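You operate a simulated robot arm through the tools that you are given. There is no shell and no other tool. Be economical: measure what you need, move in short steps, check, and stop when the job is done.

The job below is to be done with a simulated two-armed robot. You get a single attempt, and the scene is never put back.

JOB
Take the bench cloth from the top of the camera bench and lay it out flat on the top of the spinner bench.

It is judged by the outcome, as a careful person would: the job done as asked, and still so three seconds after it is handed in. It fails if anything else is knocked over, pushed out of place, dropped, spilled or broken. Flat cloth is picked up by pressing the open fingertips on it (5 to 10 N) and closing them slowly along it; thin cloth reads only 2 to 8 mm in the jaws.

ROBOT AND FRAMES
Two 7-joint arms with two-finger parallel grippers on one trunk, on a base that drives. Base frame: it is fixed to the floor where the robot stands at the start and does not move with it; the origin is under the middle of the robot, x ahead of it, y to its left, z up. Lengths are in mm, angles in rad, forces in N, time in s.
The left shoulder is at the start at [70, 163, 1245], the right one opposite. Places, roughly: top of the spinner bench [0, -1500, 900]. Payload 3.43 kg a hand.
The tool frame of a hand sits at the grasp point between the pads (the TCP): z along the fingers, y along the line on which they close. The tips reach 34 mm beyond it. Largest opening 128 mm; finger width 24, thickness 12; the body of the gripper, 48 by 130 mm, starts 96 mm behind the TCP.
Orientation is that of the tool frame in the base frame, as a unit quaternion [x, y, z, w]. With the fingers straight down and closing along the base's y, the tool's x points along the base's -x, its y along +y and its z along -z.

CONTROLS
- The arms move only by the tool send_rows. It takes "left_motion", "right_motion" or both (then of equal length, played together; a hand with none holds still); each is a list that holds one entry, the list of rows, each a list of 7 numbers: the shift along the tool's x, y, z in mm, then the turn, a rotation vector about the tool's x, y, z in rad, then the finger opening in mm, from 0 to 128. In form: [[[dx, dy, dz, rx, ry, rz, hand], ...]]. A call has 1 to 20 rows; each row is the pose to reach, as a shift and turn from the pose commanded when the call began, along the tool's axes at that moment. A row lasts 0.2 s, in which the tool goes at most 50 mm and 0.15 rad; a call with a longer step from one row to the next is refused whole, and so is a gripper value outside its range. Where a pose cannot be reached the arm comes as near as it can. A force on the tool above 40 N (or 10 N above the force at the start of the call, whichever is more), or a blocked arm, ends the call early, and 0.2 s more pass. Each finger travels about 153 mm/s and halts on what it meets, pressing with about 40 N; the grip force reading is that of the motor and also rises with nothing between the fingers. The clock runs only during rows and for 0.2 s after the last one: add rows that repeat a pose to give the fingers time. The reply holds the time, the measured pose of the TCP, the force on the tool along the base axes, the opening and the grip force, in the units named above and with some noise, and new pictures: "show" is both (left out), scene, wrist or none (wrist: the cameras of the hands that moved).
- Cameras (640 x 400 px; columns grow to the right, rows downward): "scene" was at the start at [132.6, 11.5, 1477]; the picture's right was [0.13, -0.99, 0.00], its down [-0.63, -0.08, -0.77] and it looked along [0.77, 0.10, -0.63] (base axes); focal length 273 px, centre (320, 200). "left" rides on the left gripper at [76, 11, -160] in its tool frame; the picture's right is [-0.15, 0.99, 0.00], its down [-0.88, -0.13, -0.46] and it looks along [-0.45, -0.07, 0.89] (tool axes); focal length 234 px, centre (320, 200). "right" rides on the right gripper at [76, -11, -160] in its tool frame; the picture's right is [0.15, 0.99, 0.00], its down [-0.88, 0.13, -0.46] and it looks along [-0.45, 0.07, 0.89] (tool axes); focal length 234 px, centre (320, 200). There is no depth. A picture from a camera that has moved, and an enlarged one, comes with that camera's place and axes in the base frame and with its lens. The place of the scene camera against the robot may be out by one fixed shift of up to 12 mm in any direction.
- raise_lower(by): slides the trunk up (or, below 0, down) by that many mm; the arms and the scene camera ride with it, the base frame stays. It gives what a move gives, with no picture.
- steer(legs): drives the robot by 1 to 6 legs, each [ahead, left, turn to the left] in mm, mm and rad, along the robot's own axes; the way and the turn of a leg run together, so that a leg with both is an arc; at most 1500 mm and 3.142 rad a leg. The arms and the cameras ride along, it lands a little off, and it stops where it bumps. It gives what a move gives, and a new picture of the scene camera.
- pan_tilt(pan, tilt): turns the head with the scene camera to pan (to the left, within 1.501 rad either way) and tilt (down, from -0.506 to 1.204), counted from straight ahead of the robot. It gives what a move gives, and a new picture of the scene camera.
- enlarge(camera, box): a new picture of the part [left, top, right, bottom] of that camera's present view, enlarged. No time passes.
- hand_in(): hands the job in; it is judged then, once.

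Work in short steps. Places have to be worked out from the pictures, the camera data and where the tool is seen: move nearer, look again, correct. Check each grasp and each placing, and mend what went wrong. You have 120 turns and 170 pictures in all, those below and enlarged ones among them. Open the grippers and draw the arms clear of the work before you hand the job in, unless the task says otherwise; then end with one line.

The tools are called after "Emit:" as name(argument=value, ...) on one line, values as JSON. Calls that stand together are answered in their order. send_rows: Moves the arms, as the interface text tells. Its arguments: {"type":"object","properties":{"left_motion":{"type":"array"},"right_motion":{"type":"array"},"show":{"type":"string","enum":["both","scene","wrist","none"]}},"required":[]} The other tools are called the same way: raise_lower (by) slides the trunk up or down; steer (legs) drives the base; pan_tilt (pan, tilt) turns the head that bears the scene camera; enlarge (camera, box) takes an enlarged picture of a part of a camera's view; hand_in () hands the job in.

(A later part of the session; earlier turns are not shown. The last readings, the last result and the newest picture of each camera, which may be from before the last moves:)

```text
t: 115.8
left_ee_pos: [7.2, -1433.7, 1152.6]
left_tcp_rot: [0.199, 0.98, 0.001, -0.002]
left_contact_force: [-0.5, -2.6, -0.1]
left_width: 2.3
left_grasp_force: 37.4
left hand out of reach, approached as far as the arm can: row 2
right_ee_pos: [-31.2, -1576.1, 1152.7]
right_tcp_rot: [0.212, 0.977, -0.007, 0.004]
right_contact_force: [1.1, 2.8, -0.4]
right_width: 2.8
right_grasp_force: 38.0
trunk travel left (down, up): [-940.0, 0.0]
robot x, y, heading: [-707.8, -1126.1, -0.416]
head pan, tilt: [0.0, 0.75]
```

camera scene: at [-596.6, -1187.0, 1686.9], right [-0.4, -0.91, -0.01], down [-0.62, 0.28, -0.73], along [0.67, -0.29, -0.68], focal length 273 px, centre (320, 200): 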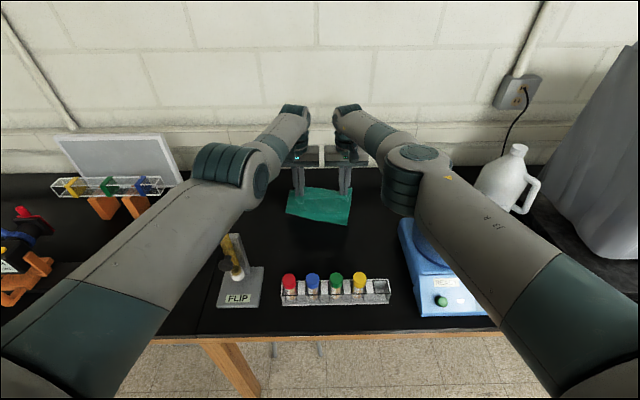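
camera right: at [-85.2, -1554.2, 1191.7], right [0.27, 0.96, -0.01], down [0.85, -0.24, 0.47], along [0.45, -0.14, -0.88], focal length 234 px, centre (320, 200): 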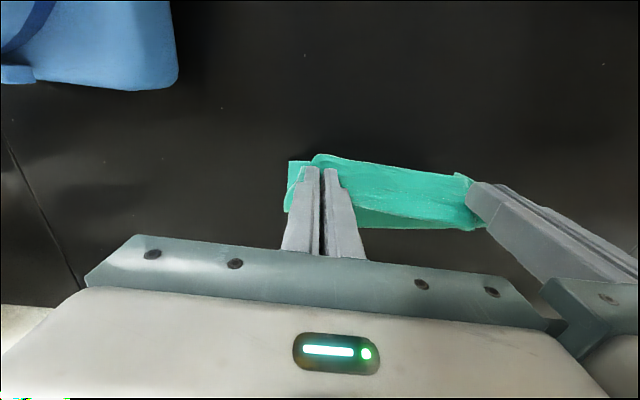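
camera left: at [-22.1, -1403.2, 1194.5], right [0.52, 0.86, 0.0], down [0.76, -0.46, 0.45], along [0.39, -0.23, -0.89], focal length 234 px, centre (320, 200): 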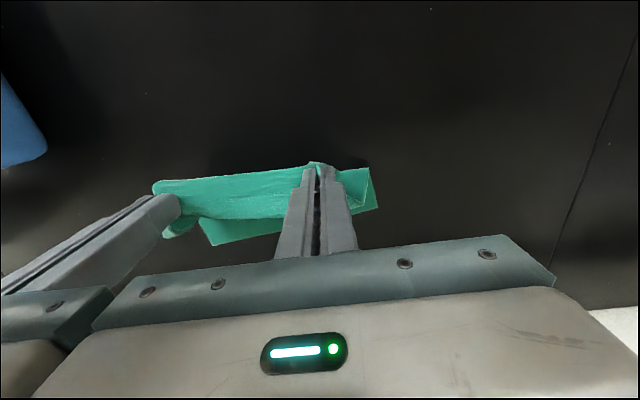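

The left arm is free again. The new plan is to tilt the fingers about 0.6 rad so the cloth leaves them steeply, then lay it almost taut. I first draw both hands in by 130 (aligning them), lifting slightly.

Emit:
send_rows(left_motion=[[[20, 0, -20, 0, 0, 0, 0], [50, 0, -40, 0, 0, 0, 0], [80, 0, -60, 0, 0, 0, 0], [110, 0, -80, 0, 0, 0, 0], [130, 0, -100, 0, 0, 0, 0], [130, 0, -100, 0, 0, 0, 0]]], right_motion=[[[25, 0, -20, 0, 0, 0, 0], [60, 0, -40, 0, 0, 0, 0], [95, 0, -60, 0, 0, 0, 0], [128, 0, -80, 0, 0, 0, 0], [150, 0, -100, 0, 0, 0, 0], [150, 0, -100, 0, 0, 0, 0]]], show="none")

Emit:
send_rows(left_motion=[[[0, 0, 0, 0, 0.12, 0, 0], [0, 0, 0, 0, 0.24, 0, 0], [0, 0, 0, 0, 0.36, 0, 0], [0, 0, 0, 0, 0.48, 0, 0], [0, 0, 0, 0, 0.6, 0, 0], [0, 0, 0, 0, 0.6, 0, 0]]], right_motion=[[[0, 0, 0, 0, 0.12, 0, 0], [0, 0, 0, 0, 0.24, 0, 0], [0, 0, 0, 0, 0.36, 0, 0], [0, 0, 0, 0, 0.48, 0, 0], [0, 0, 0, 0, 0.6, 0, 0], [0, 0, 0, 0, 0.6, 0, 0]]], show="scene")

```text
t: 117.2
left_ee_pos: [-29.4, -1445.3, 1210.8]
left_tcp_rot: [0.201, 0.98, 0.002, -0.003]
left_contact_force: [-13.7, -5.5, 3.2]
left_width: 2.7
left_grasp_force: 37.0
left hand out of reach, approached as far as the arm can: row 2, 3, 4, 5, 6
right_ee_pos: [-166.2, -1514.8, 1252.3]
right_tcp_rot: [0.212, 0.977, -0.006, 0.005]
right_contact_force: [15.4, 4.9, -3.6]
right_width: 2.8
right_grasp_force: 37.0
trunk travel left (down, up): [-940.0, 0.0]
robot x, y, heading: [-710.6, -1126.3, -0.413]
head pan, tilt: [0.0, 0.75]
```

```text
t: 118.6
left_ee_pos: [-67.3, -1394.1, 1225.4]
left_tcp_rot: [0.194, 0.952, 0.048, -0.231]
left_contact_force: [0.9, 0.0, -0.8]
left_width: 2.6
left_grasp_force: 37.2
left hand out of reach, approached as far as the arm can: row 2, 3, 4, 5, 6
right_ee_pos: [-167.6, -1513.7, 1250.9]
right_tcp_rot: [0.204, 0.935, 0.056, -0.286]
right_contact_force: [0.0, 0.6, 0.3]
right_width: 0.0
right_grasp_force: 32.8
trunk travel left (down, up): [-940.0, 0.0]
robot x, y, heading: [-707.5, -1125.3, -0.412]
head pan, tilt: [0.0, 0.75]
camera scene: at [-587.8, -1178.9, 1686.5], right [-0.4, -0.92, 0.0], down [-0.62, 0.28, -0.73], along [0.67, -0.29, -0.68], focal length 273 px, centre (320, 200)
```

scene: 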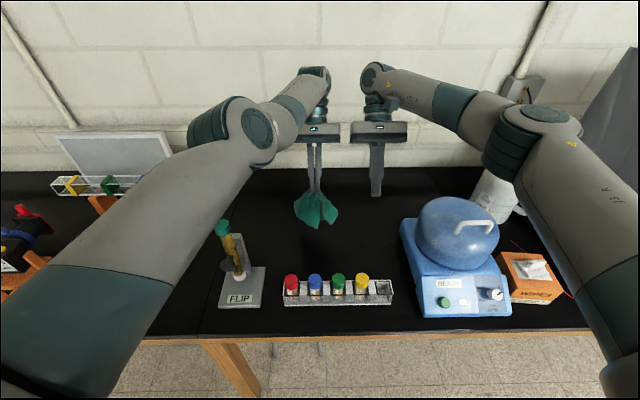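

Chaining those calls was a mistake: the left arm stuck again and the right lost its corner. The cloth now hangs from the left hand only. I drive forward 105 so it hangs well over the free area, away from the rack.

Emit:
steer(legs=[[105, 0, 0]])

```text
t: 119.8
left_ee_pos: [26.9, -1434.6, 1227.9]
left_tcp_rot: [0.193, 0.953, 0.046, -0.229]
left_contact_force: [-0.9, 0.5, -0.2]
left_width: 2.3
left_grasp_force: 36.8
right_ee_pos: [-75.9, -1554.5, 1254.3]
right_tcp_rot: [0.205, 0.935, 0.055, -0.283]
right_contact_force: [0.4, -0.4, 1.0]
right_width: 0.0
right_grasp_force: 32.7
trunk travel left (down, up): [-940.0, 0.0]
robot x, y, heading: [-611.9, -1172.4, -0.418]
head pan, tilt: [0.0, 0.75]
camera scene: at [-497.5, -1218.9, 1687.1], right [-0.4, -0.92, 0.0], down [-0.62, 0.27, -0.73], along [0.67, -0.3, -0.68], focal length 273 px, centre (320, 200)
```

scene: 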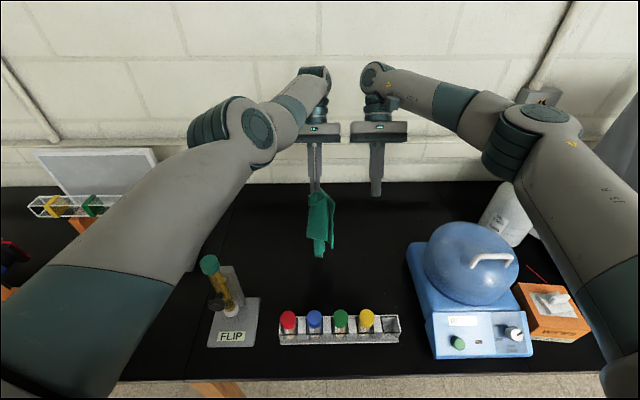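

I undo the tilt of both hands; the right one stays put.

Emit:
send_rows(left_motion=[[[0, 0, 0, 0, -0.12, 0, 0], [0, 0, 0, 0, -0.24, 0, 0], [0, 0, 0, 0, -0.36, 0, 0], [0, 0, 0, 0, -0.475, 0, 0], [0, 0, 0, 0, -0.475, 0, 0]]], right_motion=[[[0, 0, 0, 0, -0.14, 0, 30], [0, 0, 0, 0, -0.28, 0, 30], [0, 0, 0, 0, -0.42, 0, 30], [0, 0, 0, 0, -0.56, 0, 30], [0, 0, 0, 0, -0.58, 0, 30]]], show="none")

```text
t: 121.0
left_ee_pos: [99.5, -1507.9, 1223.9]
left_tcp_rot: [0.199, 0.98, 0.001, 0.0]
left_contact_force: [0.5, -0.1, -0.1]
left_width: 2.4
left_grasp_force: 37.2
left hand out of reach, approached as far as the arm can: row 1, 2, 3, 4, 5
right_ee_pos: [-73.8, -1556.1, 1252.2]
right_tcp_rot: [0.212, 0.977, -0.005, -0.003]
right_contact_force: [0.0, 0.5, 0.6]
right_width: 29.8
right_grasp_force: 0.0
trunk travel left (down, up): [-940.0, 0.0]
robot x, y, heading: [-611.7, -1168.9, -0.42]
head pan, tilt: [0.0, 0.75]
```

Next I lower the left hand to about z=1000 and then raise it straight up, the manoeuvre that freed its elbow at the pick. The right moves aside.

Emit:
send_rows(left_motion=[[[0, 0, 40, 0, 0, 0, 0], [0, 0, 80, 0, 0, 0, 0], [0, 0, 120, 0, 0, 0, 0], [0, 0, 160, 0, 0, 0, 0], [0, 0, 200, 0, 0, 0, 0], [0, 0, 225, 0, 0, 0, 0], [0, 0, 225, 0, 0, 0, 0]]], right_motion=[[[20, -10, -10, 0, 0, 0, 30], [40, -20, -20, 0, 0, 0, 30], [60, -30, -30, 0, 0, 0, 30], [60, -40, -30, 0, 0, 0, 30], [60, -40, -30, 0, 0, 0, 30], [60, -40, -30, 0, 0, 0, 30], [60, -40, -30, 0, 0, 0, 30]]], show="none")

Emit:
send_rows(left_motion=[[[0, 0, -40, 0, 0, 0, 0], [0, 0, -80, 0, 0, 0, 0], [0, 0, -120, 0, 0, 0, 0], [0, 0, -120, 0, 0, 0, 0]]], show="scene")

```text
t: 122.6
left_ee_pos: [82.4, -1490.9, 1017.1]
left_tcp_rot: [0.198, 0.98, 0.0, 0.001]
left_contact_force: [0.2, -0.5, -0.5]
left_width: 2.2
left_grasp_force: 37.2
left hand out of reach, approached as far as the arm can: row 3, 4, 5, 6, 7
right_ee_pos: [-142.5, -1567.5, 1282.3]
right_tcp_rot: [0.213, 0.977, -0.005, -0.005]
right_contact_force: [0.7, 0.3, 0.2]
right_width: 29.9
right_grasp_force: 0.0
trunk travel left (down, up): [-940.0, 0.0]
robot x, y, heading: [-609.7, -1165.4, -0.412]
head pan, tilt: [0.0, 0.75]
```

```text
t: 123.6
left_ee_pos: [84.0, -1490.0, 1138.3]
left_tcp_rot: [0.199, 0.98, 0.0, 0.0]
left_contact_force: [0.7, -0.4, 0.1]
left_width: 2.6
left_grasp_force: 37.2
right_ee_pos: [-142.1, -1566.5, 1282.4]
right_tcp_rot: [0.213, 0.977, -0.005, -0.005]
right_contact_force: [0.0, 0.4, -0.1]
right_width: 30.2
right_grasp_force: 0.1
trunk travel left (down, up): [-940.0, 0.0]
robot x, y, heading: [-606.4, -1168.5, -0.418]
head pan, tilt: [0.0, 0.75]
camera scene: at [-492.7, -1221.2, 1686.5], right [-0.4, -0.92, 0.0], down [-0.62, 0.28, -0.73], along [0.67, -0.29, -0.68], focal length 273 px, centre (320, 200)
```

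scene: 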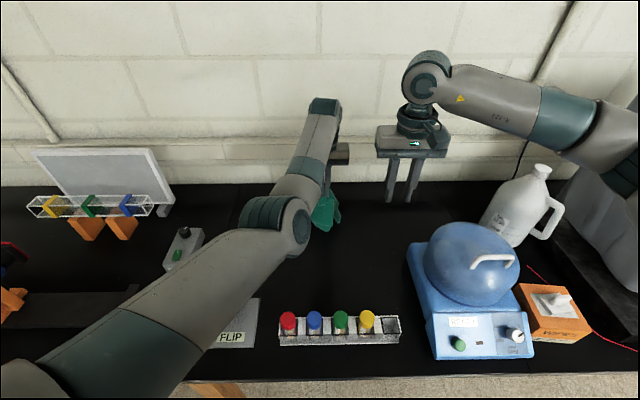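

The left arm rose with no reach flags. I test retracting it 60 mm.

Emit:
send_rows(left_motion=[[[15, 0, -10, 0, 0, 0, 0], [30, 0, -20, 0, 0, 0, 0], [45, 0, -30, 0, 0, 0, 0], [60, 0, -40, 0, 0, 0, 0], [60, 0, -40, 0, 0, 0, 0]]], show="none")

```text
t: 124.8
left_ee_pos: [46.5, -1483.4, 1167.5]
left_tcp_rot: [0.199, 0.98, 0.001, 0.0]
left_contact_force: [-0.5, 0.5, -0.1]
left_width: 2.7
left_grasp_force: 37.2
left hand out of reach, approached as far as the arm can: row 3, 4, 5
right_ee_pos: [-141.8, -1567.9, 1282.5]
right_tcp_rot: [0.213, 0.977, -0.006, -0.005]
right_contact_force: [0.6, 0.1, -0.5]
right_width: 29.9
right_grasp_force: 0.1
trunk travel left (down, up): [-940.0, 0.0]
robot x, y, heading: [-613.4, -1169.6, -0.412]
head pan, tilt: [0.0, 0.75]
```

It retracts partly, then hits some inward joint limit. I try retracting while moving outward, as in the move that worked before.

Emit:
send_rows(left_motion=[[[0, 25, 0, 0, 0, 0, 0], [10, 50, 0, 0, 0, 0, 0], [30, 75, 0, 0, 0, 0, 0], [55, 100, 0, 0, 0, 0, 0], [80, 110, 0, 0, 0, 0, 0], [80, 110, 0, 0, 0, 0, 0]]], show="scene")

```text
t: 126.2
left_ee_pos: [98.8, -1365.7, 1134.4]
left_tcp_rot: [0.186, 0.982, 0.003, 0.012]
left_contact_force: [-0.2, -0.2, -1.0]
left_width: 2.4
left_grasp_force: 37.1
left hand out of reach, approached as far as the arm can: row 1, 2, 3, 4, 5, 6
right_ee_pos: [-142.3, -1567.1, 1282.2]
right_tcp_rot: [0.213, 0.977, -0.005, -0.006]
right_contact_force: [0.2, -0.3, 0.4]
right_width: 30.2
right_grasp_force: 0.0
trunk travel left (down, up): [-940.0, 0.0]
robot x, y, heading: [-611.7, -1171.2, -0.418]
head pan, tilt: [0.0, 0.75]
camera scene: at [-492.8, -1221.6, 1686.5], right [-0.4, -0.92, 0.0], down [-0.62, 0.28, -0.73], along [0.67, -0.29, -0.68], focal length 273 px, centre (320, 200)
```

scene: 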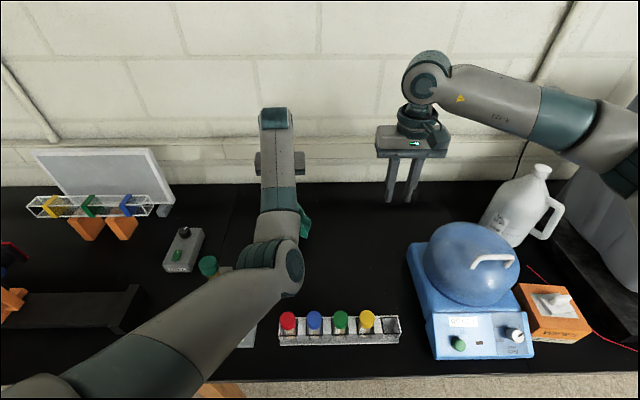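

The left elbow has swung to the inner side, which explains the limit. I raise the left hand to let it swing back.

Emit:
send_rows(left_motion=[[[0, 0, -40, 0, 0, 0, 0], [0, 0, -80, 0, 0, 0, 0], [0, 0, -120, 0, 0, 0, 0], [0, 0, -160, 0, 0, 0, 0], [0, 0, -200, 0, 0, 0, 0], [0, 0, -200, 0, 0, 0, 0]]], show="scene")

```text
t: 127.6
left_ee_pos: [139.5, -1412.5, 1322.1]
left_tcp_rot: [0.2, 0.98, 0.0, 0.0]
left_contact_force: [-0.2, -0.7, -0.5]
left_width: 2.4
left_grasp_force: 36.9
left hand out of reach, approached as far as the arm can: row 1, 2, 3, 4, 5, 6
right_ee_pos: [-142.9, -1566.4, 1282.5]
right_tcp_rot: [0.213, 0.977, -0.005, -0.006]
right_contact_force: [-0.1, 0.5, -0.5]
right_width: 30.2
right_grasp_force: 0.0
trunk travel left (down, up): [-940.0, 0.0]
robot x, y, heading: [-612.5, -1167.9, -0.419]
head pan, tilt: [0.0, 0.75]
camera scene: at [-492.7, -1221.0, 1686.5], right [-0.4, -0.92, 0.0], down [-0.62, 0.28, -0.73], along [0.67, -0.29, -0.68], focal length 273 px, centre (320, 200)
```

scene: 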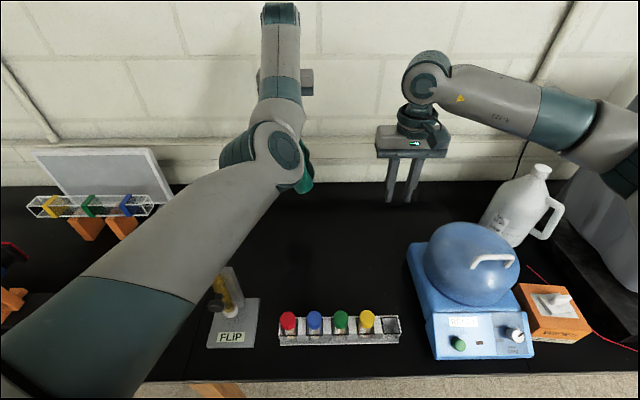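

I keep the left holding the corner. I tuck the right hand back and up so it stays clear, before shifting the base right by 110.

Emit:
send_rows(right_motion=[[[30, 0, -30, 0, 0, 0, 30], [60, 0, -60, 0, 0, 0, 30], [90, 0, -90, 0, 0, 0, 30], [120, 0, -120, 0, 0, 0, 30], [150, 0, -150, 0, 0, 0, 30], [150, 0, -150, 0, 0, 0, 30]]], show="none")

Emit:
steer(legs=[[0, -115, 0.012]])

```text
t: 129.0
left_ee_pos: [140.1, -1412.6, 1321.0]
left_tcp_rot: [0.199, 0.98, 0.0, 0.0]
left_contact_force: [-0.5, 0.2, -0.7]
left_width: 2.5
left_grasp_force: 37.3
right_ee_pos: [-273.5, -1502.7, 1432.5]
right_tcp_rot: [0.213, 0.977, -0.005, -0.006]
right_contact_force: [-0.6, 0.0, 0.7]
right_width: 29.8
right_grasp_force: 0.0
trunk travel left (down, up): [-940.0, 0.0]
robot x, y, heading: [-610.8, -1169.1, -0.417]
head pan, tilt: [0.0, 0.75]
```

```text
t: 130.2
left_ee_pos: [99.8, -1502.7, 1321.6]
left_tcp_rot: [0.192, 0.981, -0.002, -0.001]
left_contact_force: [0.5, 0.3, -0.2]
left_width: 2.3
left_grasp_force: 37.2
right_ee_pos: [-312.9, -1598.8, 1433.3]
right_tcp_rot: [0.206, 0.978, -0.007, -0.005]
right_contact_force: [0.6, 0.5, 0.4]
right_width: 30.1
right_grasp_force: 0.0
trunk travel left (down, up): [-940.0, 0.0]
robot x, y, heading: [-659.5, -1273.4, -0.408]
head pan, tilt: [0.0, 0.75]
camera scene: at [-535.3, -1318.9, 1686.6], right [-0.39, -0.92, 0.0], down [-0.63, 0.26, -0.73], along [0.67, -0.29, -0.68], focal length 273 px, centre (320, 200)
```

scene: 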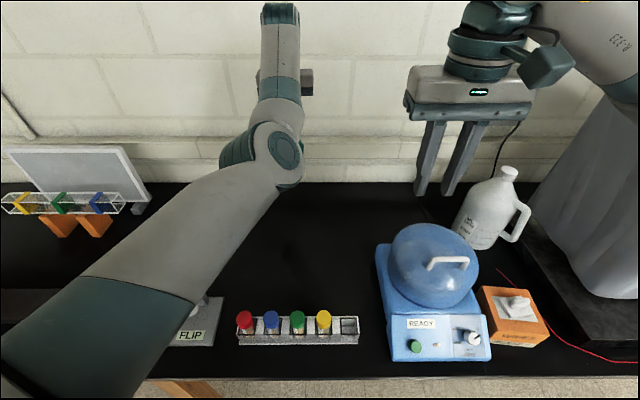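

The left hand is now over the middle of the free area (depth 676). I lower the trunk 100, then the left arm 180.

Emit:
raise_lower(by=-100)

Emit:
send_rows(left_motion=[[[0, 0, 40, 0, 0, 0, 0], [0, 0, 80, 0, 0, 0, 0], [0, 0, 120, 0, 0, 0, 0], [0, 0, 160, 0, 0, 0, 0], [0, 0, 190, 0, 0, 0, 0], [0, 0, 190, 0, 0, 0, 0]]], show="both")

```text
t: 131.5
left_ee_pos: [97.7, -1505.7, 1222.5]
left_tcp_rot: [0.192, 0.981, 0.001, 0.001]
left_contact_force: [0.0, -0.2, -0.9]
left_width: 2.4
left_grasp_force: 37.1
right_ee_pos: [-314.8, -1602.1, 1333.2]
right_tcp_rot: [0.205, 0.979, -0.005, -0.006]
right_contact_force: [0.0, 0.0, 1.0]
right_width: 30.0
right_grasp_force: 0.1
trunk travel left (down, up): [-840.0, 100.0]
robot x, y, heading: [-658.9, -1272.8, -0.402]
head pan, tilt: [0.0, 0.75]
```

```text
t: 132.9
left_ee_pos: [96.9, -1506.9, 1032.4]
left_tcp_rot: [0.192, 0.981, 0.0, 0.001]
left_contact_force: [-0.5, 0.5, 0.1]
left_width: 2.2
left_grasp_force: 37.3
right_ee_pos: [-313.7, -1602.4, 1332.7]
right_tcp_rot: [0.206, 0.979, -0.006, -0.005]
right_contact_force: [0.3, 0.4, 0.1]
right_width: 30.3
right_grasp_force: 0.0
trunk travel left (down, up): [-840.0, 100.0]
robot x, y, heading: [-655.2, -1274.6, -0.402]
head pan, tilt: [0.0, 0.75]
camera scene: at [-537.9, -1323.9, 1586.6], right [-0.39, -0.92, 0.0], down [-0.63, 0.27, -0.73], along [0.67, -0.29, -0.68], focal length 273 px, centre (320, 200)
camera left: at [31.4, -1467.8, 1191.9], right [0.51, 0.86, 0.0], down [0.77, -0.45, 0.46], along [0.39, -0.23, -0.89], focal length 234 px, centre (320, 200)
```

scene: 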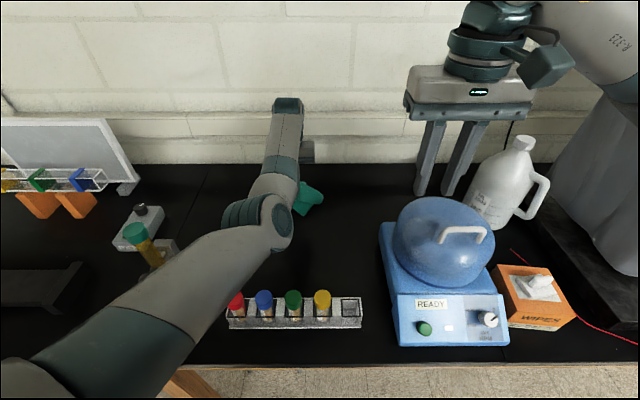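
left: 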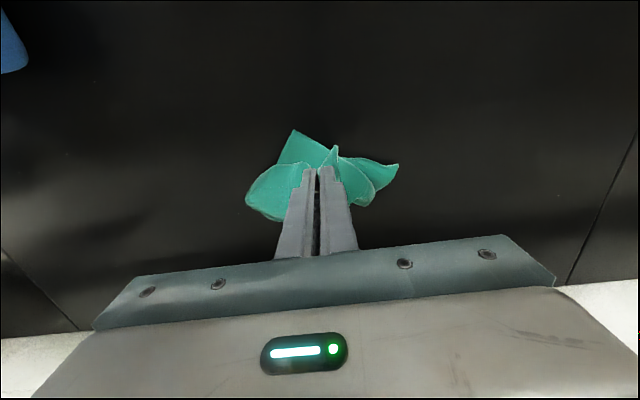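

The cloth is reaching the bench. I lower the left another 68 so its tip is about 8 mm above the surface, and then drag back with the base so the cloth trails out.

Emit:
send_rows(left_motion=[[[0, 0, 20, 0, 0, 0, 0], [0, 0, 40, 0, 0, 0, 0], [0, 0, 55, 0, 0, 0, 0], [0, 0, 66, 0, 0, 0, 0], [0, 0, 66, 0, 0, 0, 0]]], show="none")

Emit:
steer(legs=[[-130, 0, 0]])

Emit:
enlarge(camera="left", box=[120, 50, 520, 300])

```text
t: 134.1
left_ee_pos: [96.9, -1507.7, 966.3]
left_tcp_rot: [0.192, 0.981, -0.001, 0.001]
left_contact_force: [2.0, -0.9, 10.0]
left_width: 2.6
left_grasp_force: 37.8
right_ee_pos: [-314.9, -1602.8, 1334.5]
right_tcp_rot: [0.206, 0.978, -0.006, -0.005]
right_contact_force: [0.0, 0.1, 1.1]
right_width: 29.6
right_grasp_force: 0.1
trunk travel left (down, up): [-840.0, 100.0]
robot x, y, heading: [-657.7, -1272.6, -0.404]
head pan, tilt: [0.0, 0.75]
```

```text
t: 135.4
left_ee_pos: [-21.4, -1455.7, 968.6]
left_tcp_rot: [0.192, 0.981, -0.001, 0.001]
left_contact_force: [3.1, -1.3, 8.3]
left_width: 2.7
left_grasp_force: 37.8
right_ee_pos: [-436.2, -1552.1, 1333.9]
right_tcp_rot: [0.206, 0.978, -0.005, -0.005]
right_contact_force: [0.2, 0.0, 0.4]
right_width: 30.1
right_grasp_force: 0.1
trunk travel left (down, up): [-840.0, 100.0]
robot x, y, heading: [-775.9, -1219.2, -0.403]
head pan, tilt: [0.0, 0.75]
camera scene: at [-658.6, -1272.7, 1586.8], right [-0.39, -0.92, 0.0], down [-0.63, 0.27, -0.73], along [0.67, -0.29, -0.68], focal length 273 px, centre (320, 200)
```

scene: 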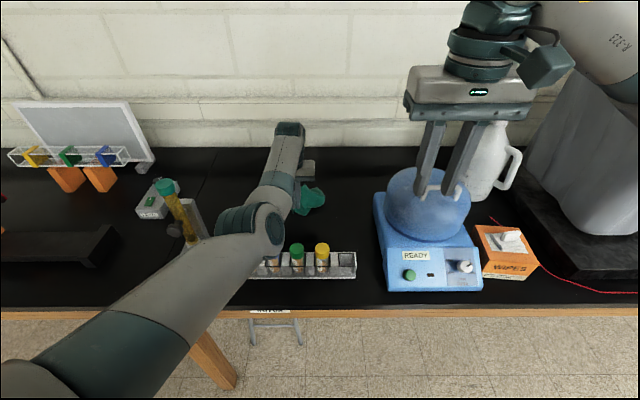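

```text
1.60 times, centred on (320, 175) of left
camera zoom: at [-88.1, -1416.3, 1126.5], right [0.51, 0.86, 0.0], down [0.76, -0.45, 0.46], along [0.4, -0.23, -0.89], focal length 375 px, centre (320, 240)
```

zoom: 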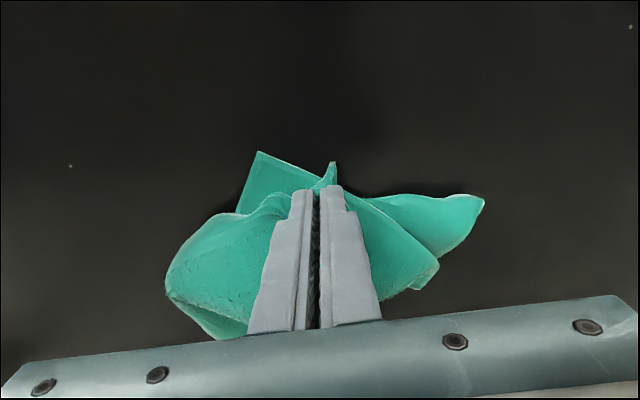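

Dragging doesn't unfold it, because the bench is slippery and the cloth springy. But earlier gathers sprang flat once released. I go forward 70 for room and then release the left hand, to see how far it opens by itself.

Emit:
steer(legs=[[75, 0, 0]])

Emit:
send_rows(left_motion=[[[0, 0, -15, 0, 0, 0, 0], [0, 0, -30, 0, 0, 0, 0], [0, 0, -30, 0, 0, 0, 40], [0, 0, -30, 0, 0, 0, 60], [0, 0, -60, 0, 0, 0, 60], [0, 0, -100, 0, 0, 0, 60], [0, 0, -140, 0, 0, 0, 60], [0, 0, -140, 0, 0, 0, 60]]], show="wrist")

```text
t: 136.4
left_ee_pos: [47.3, -1482.5, 966.3]
left_tcp_rot: [0.192, 0.981, -0.001, 0.001]
left_contact_force: [-3.5, 1.5, 9.9]
left_width: 2.4
left_grasp_force: 37.3
right_ee_pos: [-366.5, -1579.6, 1333.4]
right_tcp_rot: [0.204, 0.979, -0.006, -0.004]
right_contact_force: [-0.4, -0.2, -0.3]
right_width: 29.9
right_grasp_force: 0.0
trunk travel left (down, up): [-840.0, 100.0]
robot x, y, heading: [-711.2, -1252.6, -0.397]
head pan, tilt: [0.0, 0.75]
camera scene: at [-589.6, -1301.3, 1586.6], right [-0.39, -0.92, 0.0], down [-0.63, 0.27, -0.73], along [0.67, -0.29, -0.68], focal length 273 px, centre (320, 200)
```

scene: 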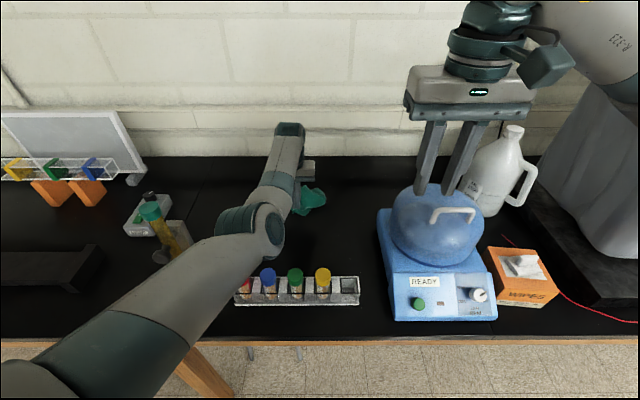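

```text
t: 138.2
left_ee_pos: [49.7, -1484.0, 1107.1]
left_tcp_rot: [0.192, 0.981, -0.001, 0.0]
left_contact_force: [0.0, -0.2, 0.1]
left_width: 60.2
left_grasp_force: 0.1
right_ee_pos: [-363.7, -1581.0, 1332.6]
right_tcp_rot: [0.204, 0.979, -0.005, -0.006]
right_contact_force: [0.0, -0.2, 0.3]
right_width: 29.8
right_grasp_force: 0.1
trunk travel left (down, up): [-840.0, 100.0]
robot x, y, heading: [-710.5, -1252.0, -0.399]
head pan, tilt: [0.0, 0.75]
camera left: at [-16.9, -1444.5, 1265.8], right [0.51, 0.86, 0.0], down [0.77, -0.45, 0.46], along [0.39, -0.23, -0.89], focal length 234 px, centre (320, 200)
```

left: 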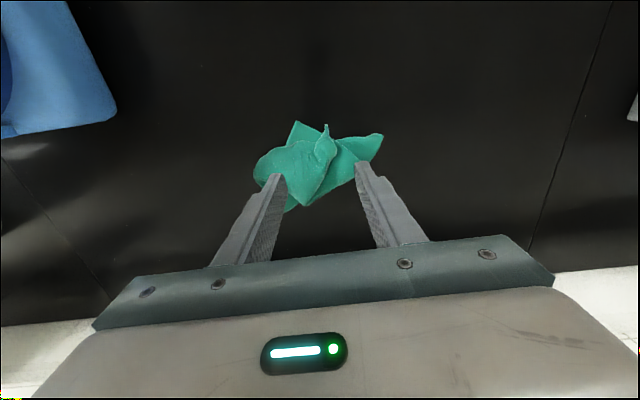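

It did not open by itself. I zoom in on the heap to find its corners.

Emit:
enlarge(camera="left", box=[220, 90, 420, 230])

```text
2.86 times, centred on (320, 160) of left
camera zoom: at [-16.9, -1444.5, 1265.8], right [0.51, 0.86, 0.0], down [0.77, -0.45, 0.46], along [0.39, -0.23, -0.89], focal length 669 px, centre (320, 314)
```

zoom: 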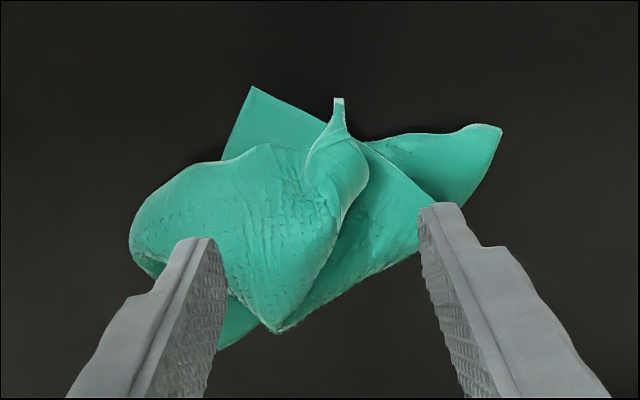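

The released corner P sticks up at about [26,-1461]; a flat bottom-layer corner Q1 points toward me at about [9,-1499], and another corner, Q2, is to the left. I press the closed left fingertips on Q1 and drag it toward me to open the heap.

Emit:
send_rows(left_motion=[[[8, -14, 0, 0, 0, 0, 30], [16, -28, 20, 0, 0, 0, 0], [16, -28, 60, 0, 0, 0, 0], [16, -28, 100, 0, 0, 0, 0], [16, -28, 130, 0, 0, 0, 0], [16, -28, 144, 0, 0, 0, 0], [16, -28, 149, 0, 0, 0, 0], [16, -28, 151, 0, 0, 0, 0]]], show="wrist")

```text
t: 140.0
left_ee_pos: [23.2, -1502.7, 956.3]
left_tcp_rot: [0.191, 0.982, 0.0, 0.002]
left_contact_force: [0.3, 1.1, 14.2]
left_width: 0.2
left_grasp_force: 32.5
right_ee_pos: [-367.0, -1579.9, 1334.6]
right_tcp_rot: [0.206, 0.979, -0.005, -0.004]
right_contact_force: [-0.2, 0.8, 0.5]
right_width: 29.9
right_grasp_force: 0.0
trunk travel left (down, up): [-840.0, 100.0]
robot x, y, heading: [-710.4, -1249.1, -0.397]
head pan, tilt: [0.0, 0.75]
camera left: at [-43.9, -1463.6, 1116.5], right [0.51, 0.86, 0.0], down [0.77, -0.45, 0.46], along [0.4, -0.23, -0.89], focal length 234 px, centre (320, 200)
```

left: 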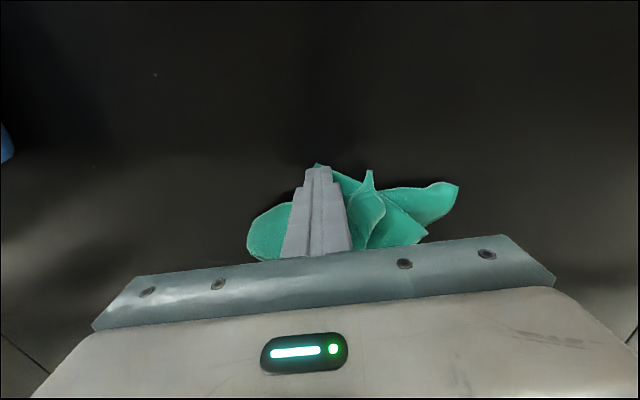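

The left presses on Q1 at 14 N. I drag it back 90 mm with the base.

Emit:
steer(legs=[[-90, 0, 0]])

Emit:
enlarge(camera="left", box=[180, 100, 500, 300])

```text
t: 141.2
left_ee_pos: [-62.7, -1467.0, 956.4]
left_tcp_rot: [0.191, 0.982, 0.0, 0.003]
left_contact_force: [4.4, -1.1, 16.4]
left_width: 0.0
left_grasp_force: 33.1
right_ee_pos: [-450.3, -1544.1, 1333.9]
right_tcp_rot: [0.205, 0.979, -0.004, -0.004]
right_contact_force: [-0.3, 0.1, 0.7]
right_width: 29.7
right_grasp_force: 0.2
trunk travel left (down, up): [-840.0, 100.0]
robot x, y, heading: [-791.9, -1218.8, -0.402]
head pan, tilt: [0.0, 0.75]
camera scene: at [-674.5, -1265.8, 1587.0], right [-0.39, -0.92, 0.0], down [-0.63, 0.26, -0.73], along [0.68, -0.29, -0.68], focal length 273 px, centre (320, 200)
```

scene: 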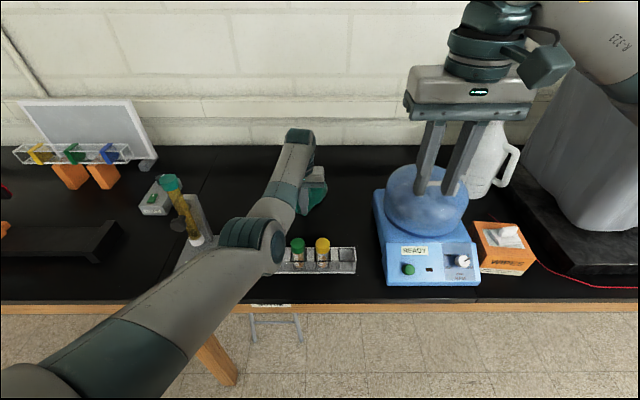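

```text
2.00 times, centred on (340, 200) of left
camera zoom: at [-128.3, -1428.0, 1116.2], right [0.51, 0.86, 0.0], down [0.76, -0.45, 0.46], along [0.4, -0.23, -0.89], focal length 468 px, centre (280, 200)
```

zoom: 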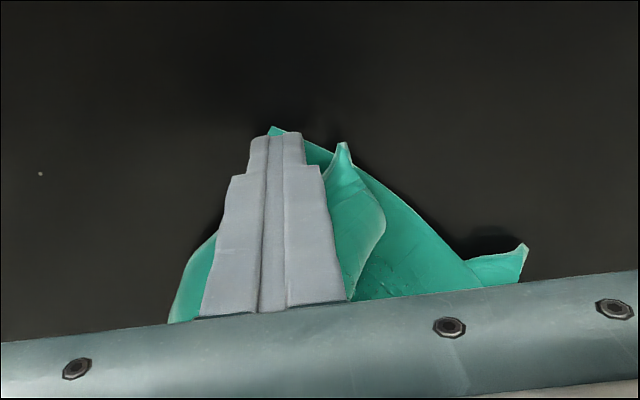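

The drag works: the edge from Q1 is opening out. I lift the left hand 170 and look at the whole cloth.

Emit:
send_rows(left_motion=[[[0, 0, -30, 0, 0, 0, 0], [0, 0, -70, 0, 0, 0, 0], [0, 0, -110, 0, 0, 0, 0], [0, 0, -150, 0, 0, 0, 0], [0, 0, -190, 0, 0, 0, 0], [0, 0, -190, 0, 0, 0, 0]]], show="none")

Emit:
enlarge(camera="left", box=[160, 80, 480, 280])

```text
t: 142.6
left_ee_pos: [-57.4, -1467.0, 1142.9]
left_tcp_rot: [0.191, 0.982, 0.0, 0.001]
left_contact_force: [-0.4, 0.2, -0.3]
left_width: 0.0
left_grasp_force: 33.4
right_ee_pos: [-446.2, -1544.2, 1333.9]
right_tcp_rot: [0.205, 0.979, -0.005, -0.006]
right_contact_force: [-0.1, 0.0, -0.1]
right_width: 30.1
right_grasp_force: 0.0
trunk travel left (down, up): [-840.0, 100.0]
robot x, y, heading: [-786.9, -1216.5, -0.398]
head pan, tilt: [0.0, 0.75]
```

```text
2.00 times, centred on (320, 180) of left
camera zoom: at [-123.3, -1427.5, 1302.4], right [0.51, 0.86, 0.0], down [0.77, -0.45, 0.46], along [0.4, -0.23, -0.89], focal length 468 px, centre (320, 240)
```

zoom: 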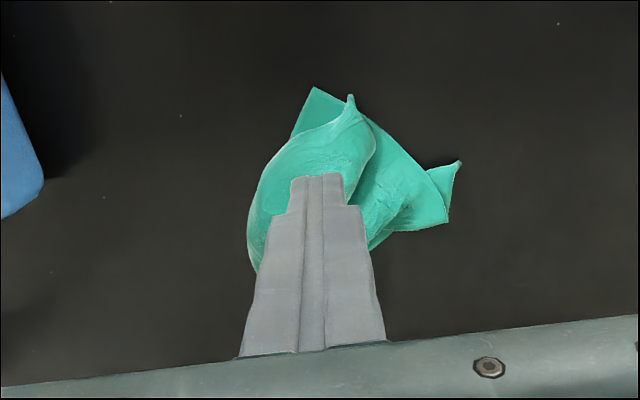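

The cloth is now a bottom layer with corner Q1 toward me, plus a lobe folded over it whose corner P points toward me at about [-49,-1441]. I pinch the lobe just inside P with the left: open to 34 and press down.

Emit:
send_rows(left_motion=[[[-5, 6, 10, 0, 0, 0, 34], [-10, 13, 40, 0, 0, 0, 34], [-10, 13, 80, 0, 0, 0, 34], [-10, 13, 120, 0, 0, 0, 34], [-10, 13, 155, 0, 0, 0, 34], [-10, 13, 175, 0, 0, 0, 34], [-10, 13, 181, 0, 0, 0, 34], [-10, 13, 184, 0, 0, 0, 34]]], show="none")

Emit:
enlarge(camera="left", box=[180, 100, 500, 300])

```text
t: 144.3
left_ee_pos: [-47.1, -1458.6, 961.6]
left_tcp_rot: [0.191, 0.982, 0.0, 0.002]
left_contact_force: [0.3, 0.2, 1.9]
left_width: 34.0
left_grasp_force: 0.1
right_ee_pos: [-446.9, -1545.1, 1333.6]
right_tcp_rot: [0.204, 0.979, -0.005, -0.005]
right_contact_force: [0.3, 0.3, -0.2]
right_width: 30.1
right_grasp_force: 0.0
trunk travel left (down, up): [-840.0, 100.0]
robot x, y, heading: [-790.4, -1216.9, -0.396]
head pan, tilt: [0.0, 0.75]
```

```text
2.00 times, centred on (340, 200) of left
camera zoom: at [-112.9, -1420.1, 1121.1], right [0.51, 0.86, 0.0], down [0.77, -0.45, 0.46], along [0.4, -0.23, -0.89], focal length 468 px, centre (280, 200)
```

zoom: 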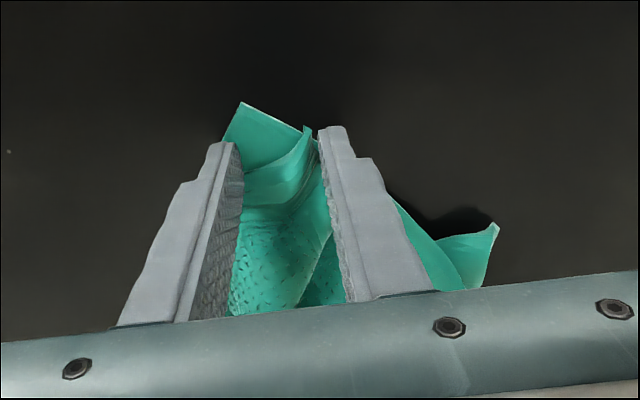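

The lobe with P stands between the fingers. I rise 3 mm, close, and lift 120 to see what comes up.

Emit:
send_rows(left_motion=[[[0, 0, -3, 0, 0, 0, 26], [0, 0, -3, 0, 0, 0, 18], [0, 0, -3, 0, 0, 0, 10], [0, 0, -3, 0, 0, 0, 2], [0, 0, -3, 0, 0, 0, 0], [0, 0, -3, 0, 0, 0, 0], [0, 0, -30, 0, 0, 0, 0], [0, 0, -60, 0, 0, 0, 0], [0, 0, -90, 0, 0, 0, 0], [0, 0, -120, 0, 0, 0, 0], [0, 0, -120, 0, 0, 0, 0]]], show="none")

Emit:
enlarge(camera="left", box=[120, 50, 520, 300])

```text
t: 146.8
left_ee_pos: [-45.5, -1459.1, 1081.2]
left_tcp_rot: [0.191, 0.982, 0.0, 0.001]
left_contact_force: [0.3, 0.3, -0.3]
left_width: 3.4
left_grasp_force: 38.4
right_ee_pos: [-447.5, -1545.3, 1332.1]
right_tcp_rot: [0.205, 0.979, -0.005, -0.006]
right_contact_force: [0.2, 0.8, 0.5]
right_width: 30.2
right_grasp_force: 0.1
trunk travel left (down, up): [-840.0, 100.0]
robot x, y, heading: [-791.7, -1217.0, -0.406]
head pan, tilt: [0.0, 0.75]
```

```text
1.60 times, centred on (320, 175) of left
camera zoom: at [-112.3, -1420.5, 1241.3], right [0.51, 0.86, 0.0], down [0.77, -0.45, 0.46], along [0.4, -0.23, -0.89], focal length 375 px, centre (320, 240)
```

zoom: 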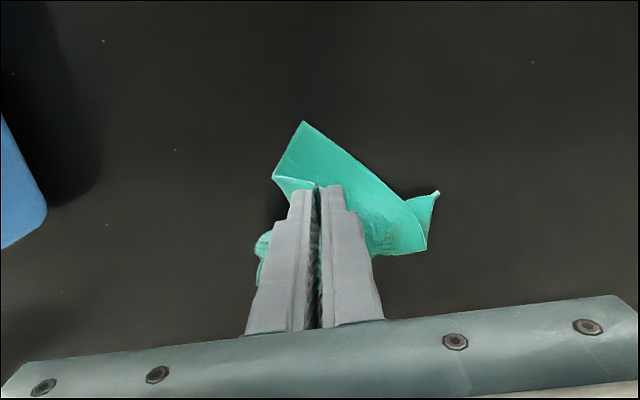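

P came up alone, while Q1 and the bottom layer stay on the bench. The edge from Q1 shows that P belongs toward the right rear, near depth 690, e=-1537. I carry it there: the base goes ahead 160 and right 60, then the left arm goes right.

Emit:
steer(legs=[[160, -60, 0]])

Emit:
send_rows(left_motion=[[[0, -25, 0, 0, 0, 0, 0], [0, -50, 0, 0, 0, 0, 0], [0, -75, 10, 0, 0, 0, 0], [0, -100, 20, 0, 0, 0, 0], [0, -115, 40, 0, 0, 0, 0], [0, -115, 60, 0, 0, 0, 0], [0, -115, 60, 0, 0, 0, 0]]], show="both")

```text
t: 148.2
left_ee_pos: [78.3, -1573.4, 1083.5]
left_tcp_rot: [0.19, 0.982, 0.0, 0.003]
left_contact_force: [1.0, 0.3, 1.1]
left_width: 3.6
left_grasp_force: 38.0
right_ee_pos: [-323.7, -1659.9, 1334.6]
right_tcp_rot: [0.204, 0.979, -0.005, -0.004]
right_contact_force: [-0.3, -0.3, 1.1]
right_width: 30.0
right_grasp_force: 0.1
trunk travel left (down, up): [-840.0, 100.0]
robot x, y, heading: [-666.3, -1334.1, -0.394]
head pan, tilt: [0.0, 0.75]
camera scene: at [-548.3, -1382.1, 1586.9], right [-0.39, -0.92, 0.0], down [-0.63, 0.26, -0.73], along [0.68, -0.28, -0.68], focal length 273 px, centre (320, 200)
```

scene: 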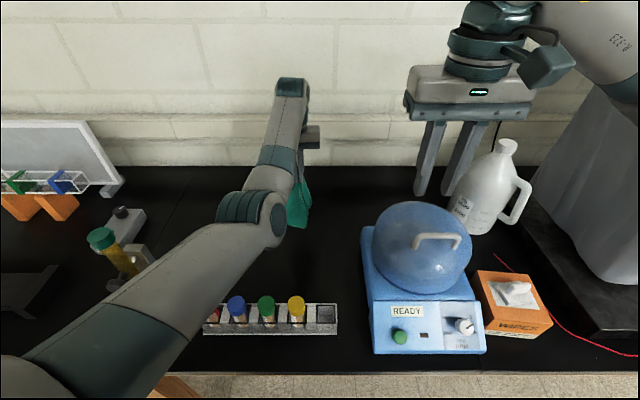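

```text
t: 149.8
left_ee_pos: [31.7, -1678.6, 1022.7]
left_tcp_rot: [0.189, 0.982, 0.0, 0.002]
left_contact_force: [0.1, 0.1, 0.6]
left_width: 3.6
left_grasp_force: 38.1
left hand out of reach, approached as far as the arm can: row 5, 6, 7
right_ee_pos: [-321.5, -1662.6, 1332.5]
right_tcp_rot: [0.203, 0.979, -0.004, -0.004]
right_contact_force: [0.0, 0.0, 0.3]
right_width: 29.9
right_grasp_force: 0.0
trunk travel left (down, up): [-840.0, 100.0]
robot x, y, heading: [-668.2, -1333.2, -0.397]
head pan, tilt: [0.0, 0.75]
camera scene: at [-546.1, -1384.4, 1586.6], right [-0.39, -0.92, 0.0], down [-0.63, 0.26, -0.73], along [0.67, -0.28, -0.68], focal length 273 px, centre (320, 200)
camera left: at [-35.6, -1639.0, 1182.3], right [0.5, 0.86, 0.0], down [0.77, -0.45, 0.46], along [0.4, -0.23, -0.89], focal length 234 px, centre (320, 200)
```

scene: 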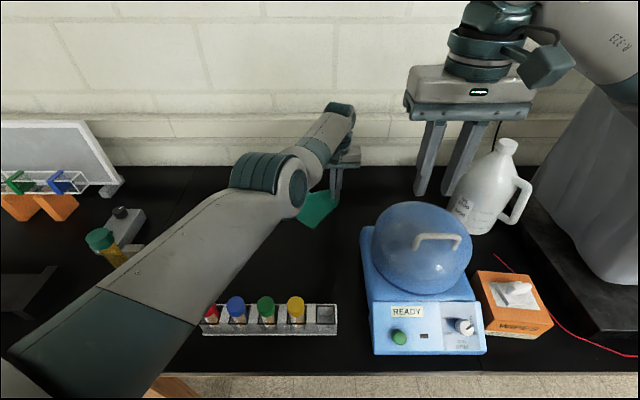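
left: 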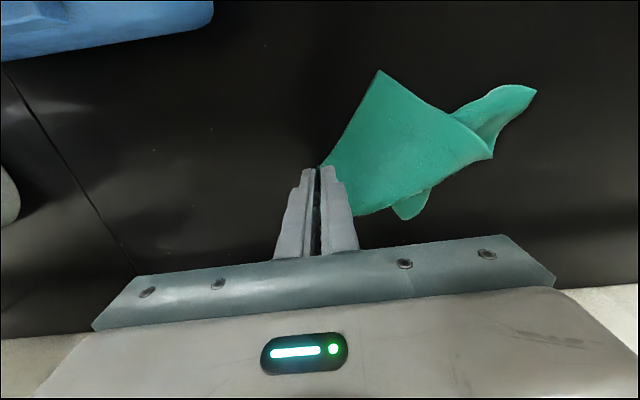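

The edge from Q1 to P is now straight. I lower the left to the bench, open it to release P, and rise for a look.

Emit:
send_rows(left_motion=[[[0, 0, 20, 0, 0, 0, 0], [0, 0, 40, 0, 0, 0, 0], [0, 0, 58, 0, 0, 0, 0], [0, 0, 58, 0, 0, 0, 0], [0, 0, 58, 0, 0, 0, 20], [0, 0, 58, 0, 0, 0, 40], [0, 0, 30, 0, 0, 0, 40], [0, 0, -10, 0, 0, 0, 40], [0, 0, -50, 0, 0, 0, 40], [0, 0, -90, 0, 0, 0, 40], [0, 0, -120, 0, 0, 0, 40], [0, 0, -120, 0, 0, 0, 40]]], show="wrist")

```text
t: 152.4
left_ee_pos: [33.2, -1678.5, 1139.8]
left_tcp_rot: [0.188, 0.982, 0.0, 0.001]
left_contact_force: [-0.1, -0.3, -1.0]
left_width: 40.0
left_grasp_force: 0.1
left hand out of reach, approached as far as the arm can: row 1, 2, 3, 4, 5, 6, 7
right_ee_pos: [-320.4, -1661.9, 1332.9]
right_tcp_rot: [0.203, 0.979, -0.005, -0.006]
right_contact_force: [-0.3, 0.1, -0.1]
right_width: 29.8
right_grasp_force: 0.1
trunk travel left (down, up): [-840.0, 100.0]
robot x, y, heading: [-663.9, -1332.7, -0.394]
head pan, tilt: [0.0, 0.75]
camera left: at [-33.8, -1639.3, 1300.4], right [0.5, 0.86, 0.0], down [0.77, -0.45, 0.46], along [0.4, -0.23, -0.89], focal length 234 px, centre (320, 200)
```

left: 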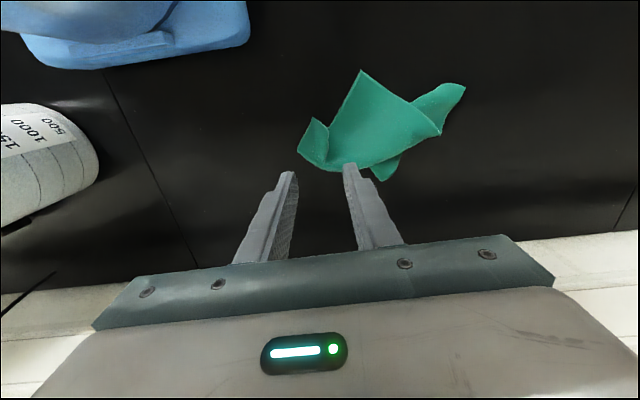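

P is released near its place. I zoom in on the new shape.

Emit:
enlarge(camera="left", box=[270, 50, 490, 200])

```text
2.67 times, centred on (380, 125) of left
camera zoom: at [-33.8, -1639.3, 1300.4], right [0.5, 0.86, 0.0], down [0.77, -0.45, 0.46], along [0.4, -0.23, -0.89], focal length 624 px, centre (160, 400)
```

zoom: 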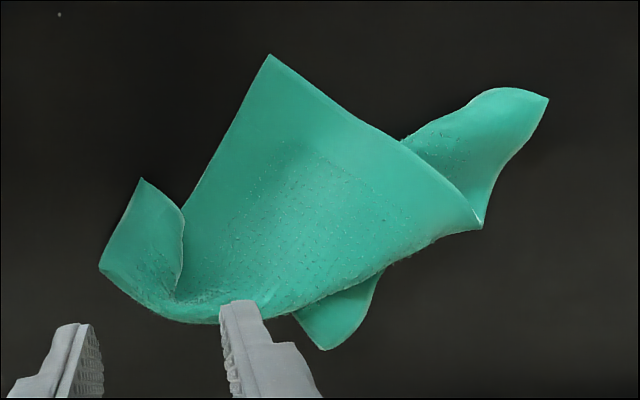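

The remaining fold is along a line through E, with corner Q2 poking out to the left (about [80,-1462]) from underneath. Dragging Q2 to the left should straighten edge Q1–Q2. I move the left hand above Q2 and look.

Emit:
send_rows(left_motion=[[[4, 35, 0, 0, 0, 0, 20], [8, 70, 0, 0, 0, 0, 0], [12, 105, 0, 0, 0, 0, 0], [16, 140, 0, 0, 0, 0, 0], [20, 175, 20, 0, 0, 0, 0], [24, 209, 60, 0, 0, 0, 0], [24, 209, 90, 0, 0, 0, 0], [24, 209, 90, 0, 0, 0, 0]]], show="wrist")

```text
refused: row 6 steps farther than a row can; nothing moved
```

The last step was slightly too long, so I resend it with shorter steps.

Emit:
send_rows(left_motion=[[[4, 35, 0, 0, 0, 0, 20], [8, 70, 0, 0, 0, 0, 0], [12, 105, 0, 0, 0, 0, 0], [16, 140, 0, 0, 0, 0, 0], [20, 175, 10, 0, 0, 0, 0], [24, 209, 30, 0, 0, 0, 0], [24, 209, 60, 0, 0, 0, 0], [24, 209, 90, 0, 0, 0, 0], [24, 209, 90, 0, 0, 0, 0]]], show="wrist")

```text
t: 154.4
left_ee_pos: [89.2, -1474.4, 1050.8]
left_tcp_rot: [0.189, 0.982, 0.0, 0.002]
left_contact_force: [0.6, 0.4, 0.2]
left_width: 0.0
left_grasp_force: 32.7
left hand out of reach, approached as far as the arm can: row 3, 4, 5, 6
right_ee_pos: [-320.6, -1660.6, 1333.3]
right_tcp_rot: [0.204, 0.979, -0.005, -0.005]
right_contact_force: [-0.7, 0.5, -0.1]
right_width: 30.1
right_grasp_force: 0.0
trunk travel left (down, up): [-840.0, 100.0]
robot x, y, heading: [-666.5, -1335.6, -0.398]
head pan, tilt: [0.0, 0.75]
camera left: at [22.6, -1435.3, 1211.1], right [0.5, 0.86, 0.0], down [0.77, -0.45, 0.46], along [0.4, -0.23, -0.89], focal length 234 px, centre (320, 200)
```

left: 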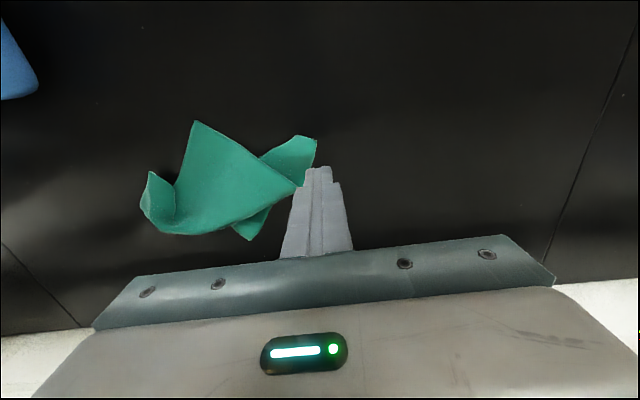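

The hand is just beside Q2. I shift 20 mm onto the flap and press down.

Emit:
send_rows(left_motion=[[[-2, -20, 30, 0, 0, 0, 0], [-2, -20, 60, 0, 0, 0, 0], [-2, -20, 82, 0, 0, 0, 0], [-2, -20, 90, 0, 0, 0, 0], [-2, -20, 94, 0, 0, 0, 0], [-2, -20, 95, 0, 0, 0, 0]]], show="none")

Emit:
steer(legs=[[0, 95, 0]])

Emit:
enlarge(camera="left", box=[80, 80, 400, 280])

```text
t: 155.8
left_ee_pos: [81.9, -1494.7, 958.8]
left_tcp_rot: [0.189, 0.982, 0.0, 0.004]
left_contact_force: [2.4, -0.5, 10.1]
left_width: 0.0
left_grasp_force: 32.9
right_ee_pos: [-323.1, -1662.3, 1332.6]
right_tcp_rot: [0.204, 0.979, -0.004, -0.004]
right_contact_force: [-0.2, -0.4, 0.2]
right_width: 30.0
right_grasp_force: 0.1
trunk travel left (down, up): [-840.0, 100.0]
robot x, y, heading: [-664.3, -1329.6, -0.391]
head pan, tilt: [0.0, 0.75]
```

```text
t: 156.9
left_ee_pos: [115.5, -1409.4, 958.7]
left_tcp_rot: [0.192, 0.981, -0.001, 0.002]
left_contact_force: [-1.1, -5.4, 14.0]
left_width: 0.0
left_grasp_force: 33.0
right_ee_pos: [-287.2, -1575.0, 1332.9]
right_tcp_rot: [0.204, 0.979, -0.005, -0.004]
right_contact_force: [0.0, -0.1, -0.5]
right_width: 29.8
right_grasp_force: 0.0
trunk travel left (down, up): [-840.0, 100.0]
robot x, y, heading: [-630.5, -1249.5, -0.402]
head pan, tilt: [0.0, 0.75]
camera scene: at [-511.0, -1297.3, 1586.7], right [-0.39, -0.92, 0.0], down [-0.63, 0.27, -0.73], along [0.67, -0.28, -0.68], focal length 273 px, centre (320, 200)
```

scene: 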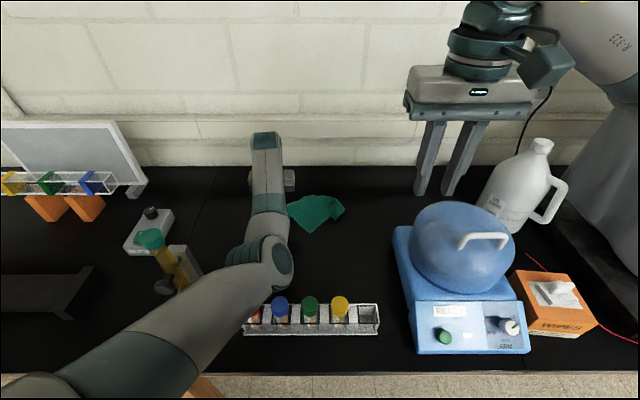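

```text
2.00 times, centred on (240, 180) of left
camera zoom: at [49.9, -1370.7, 1117.6], right [0.51, 0.86, 0.0], down [0.77, -0.45, 0.46], along [0.4, -0.23, -0.89], focal length 468 px, centre (480, 240)
```

zoom: 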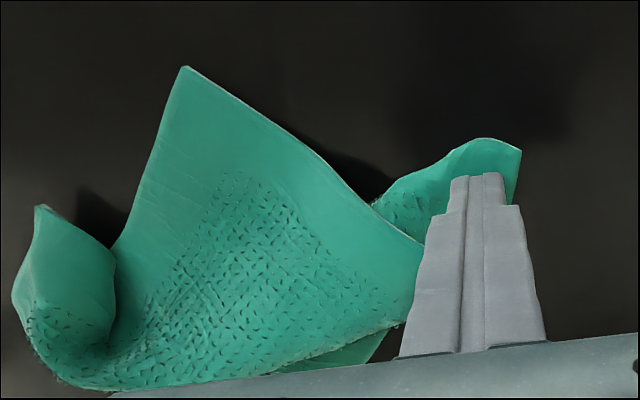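

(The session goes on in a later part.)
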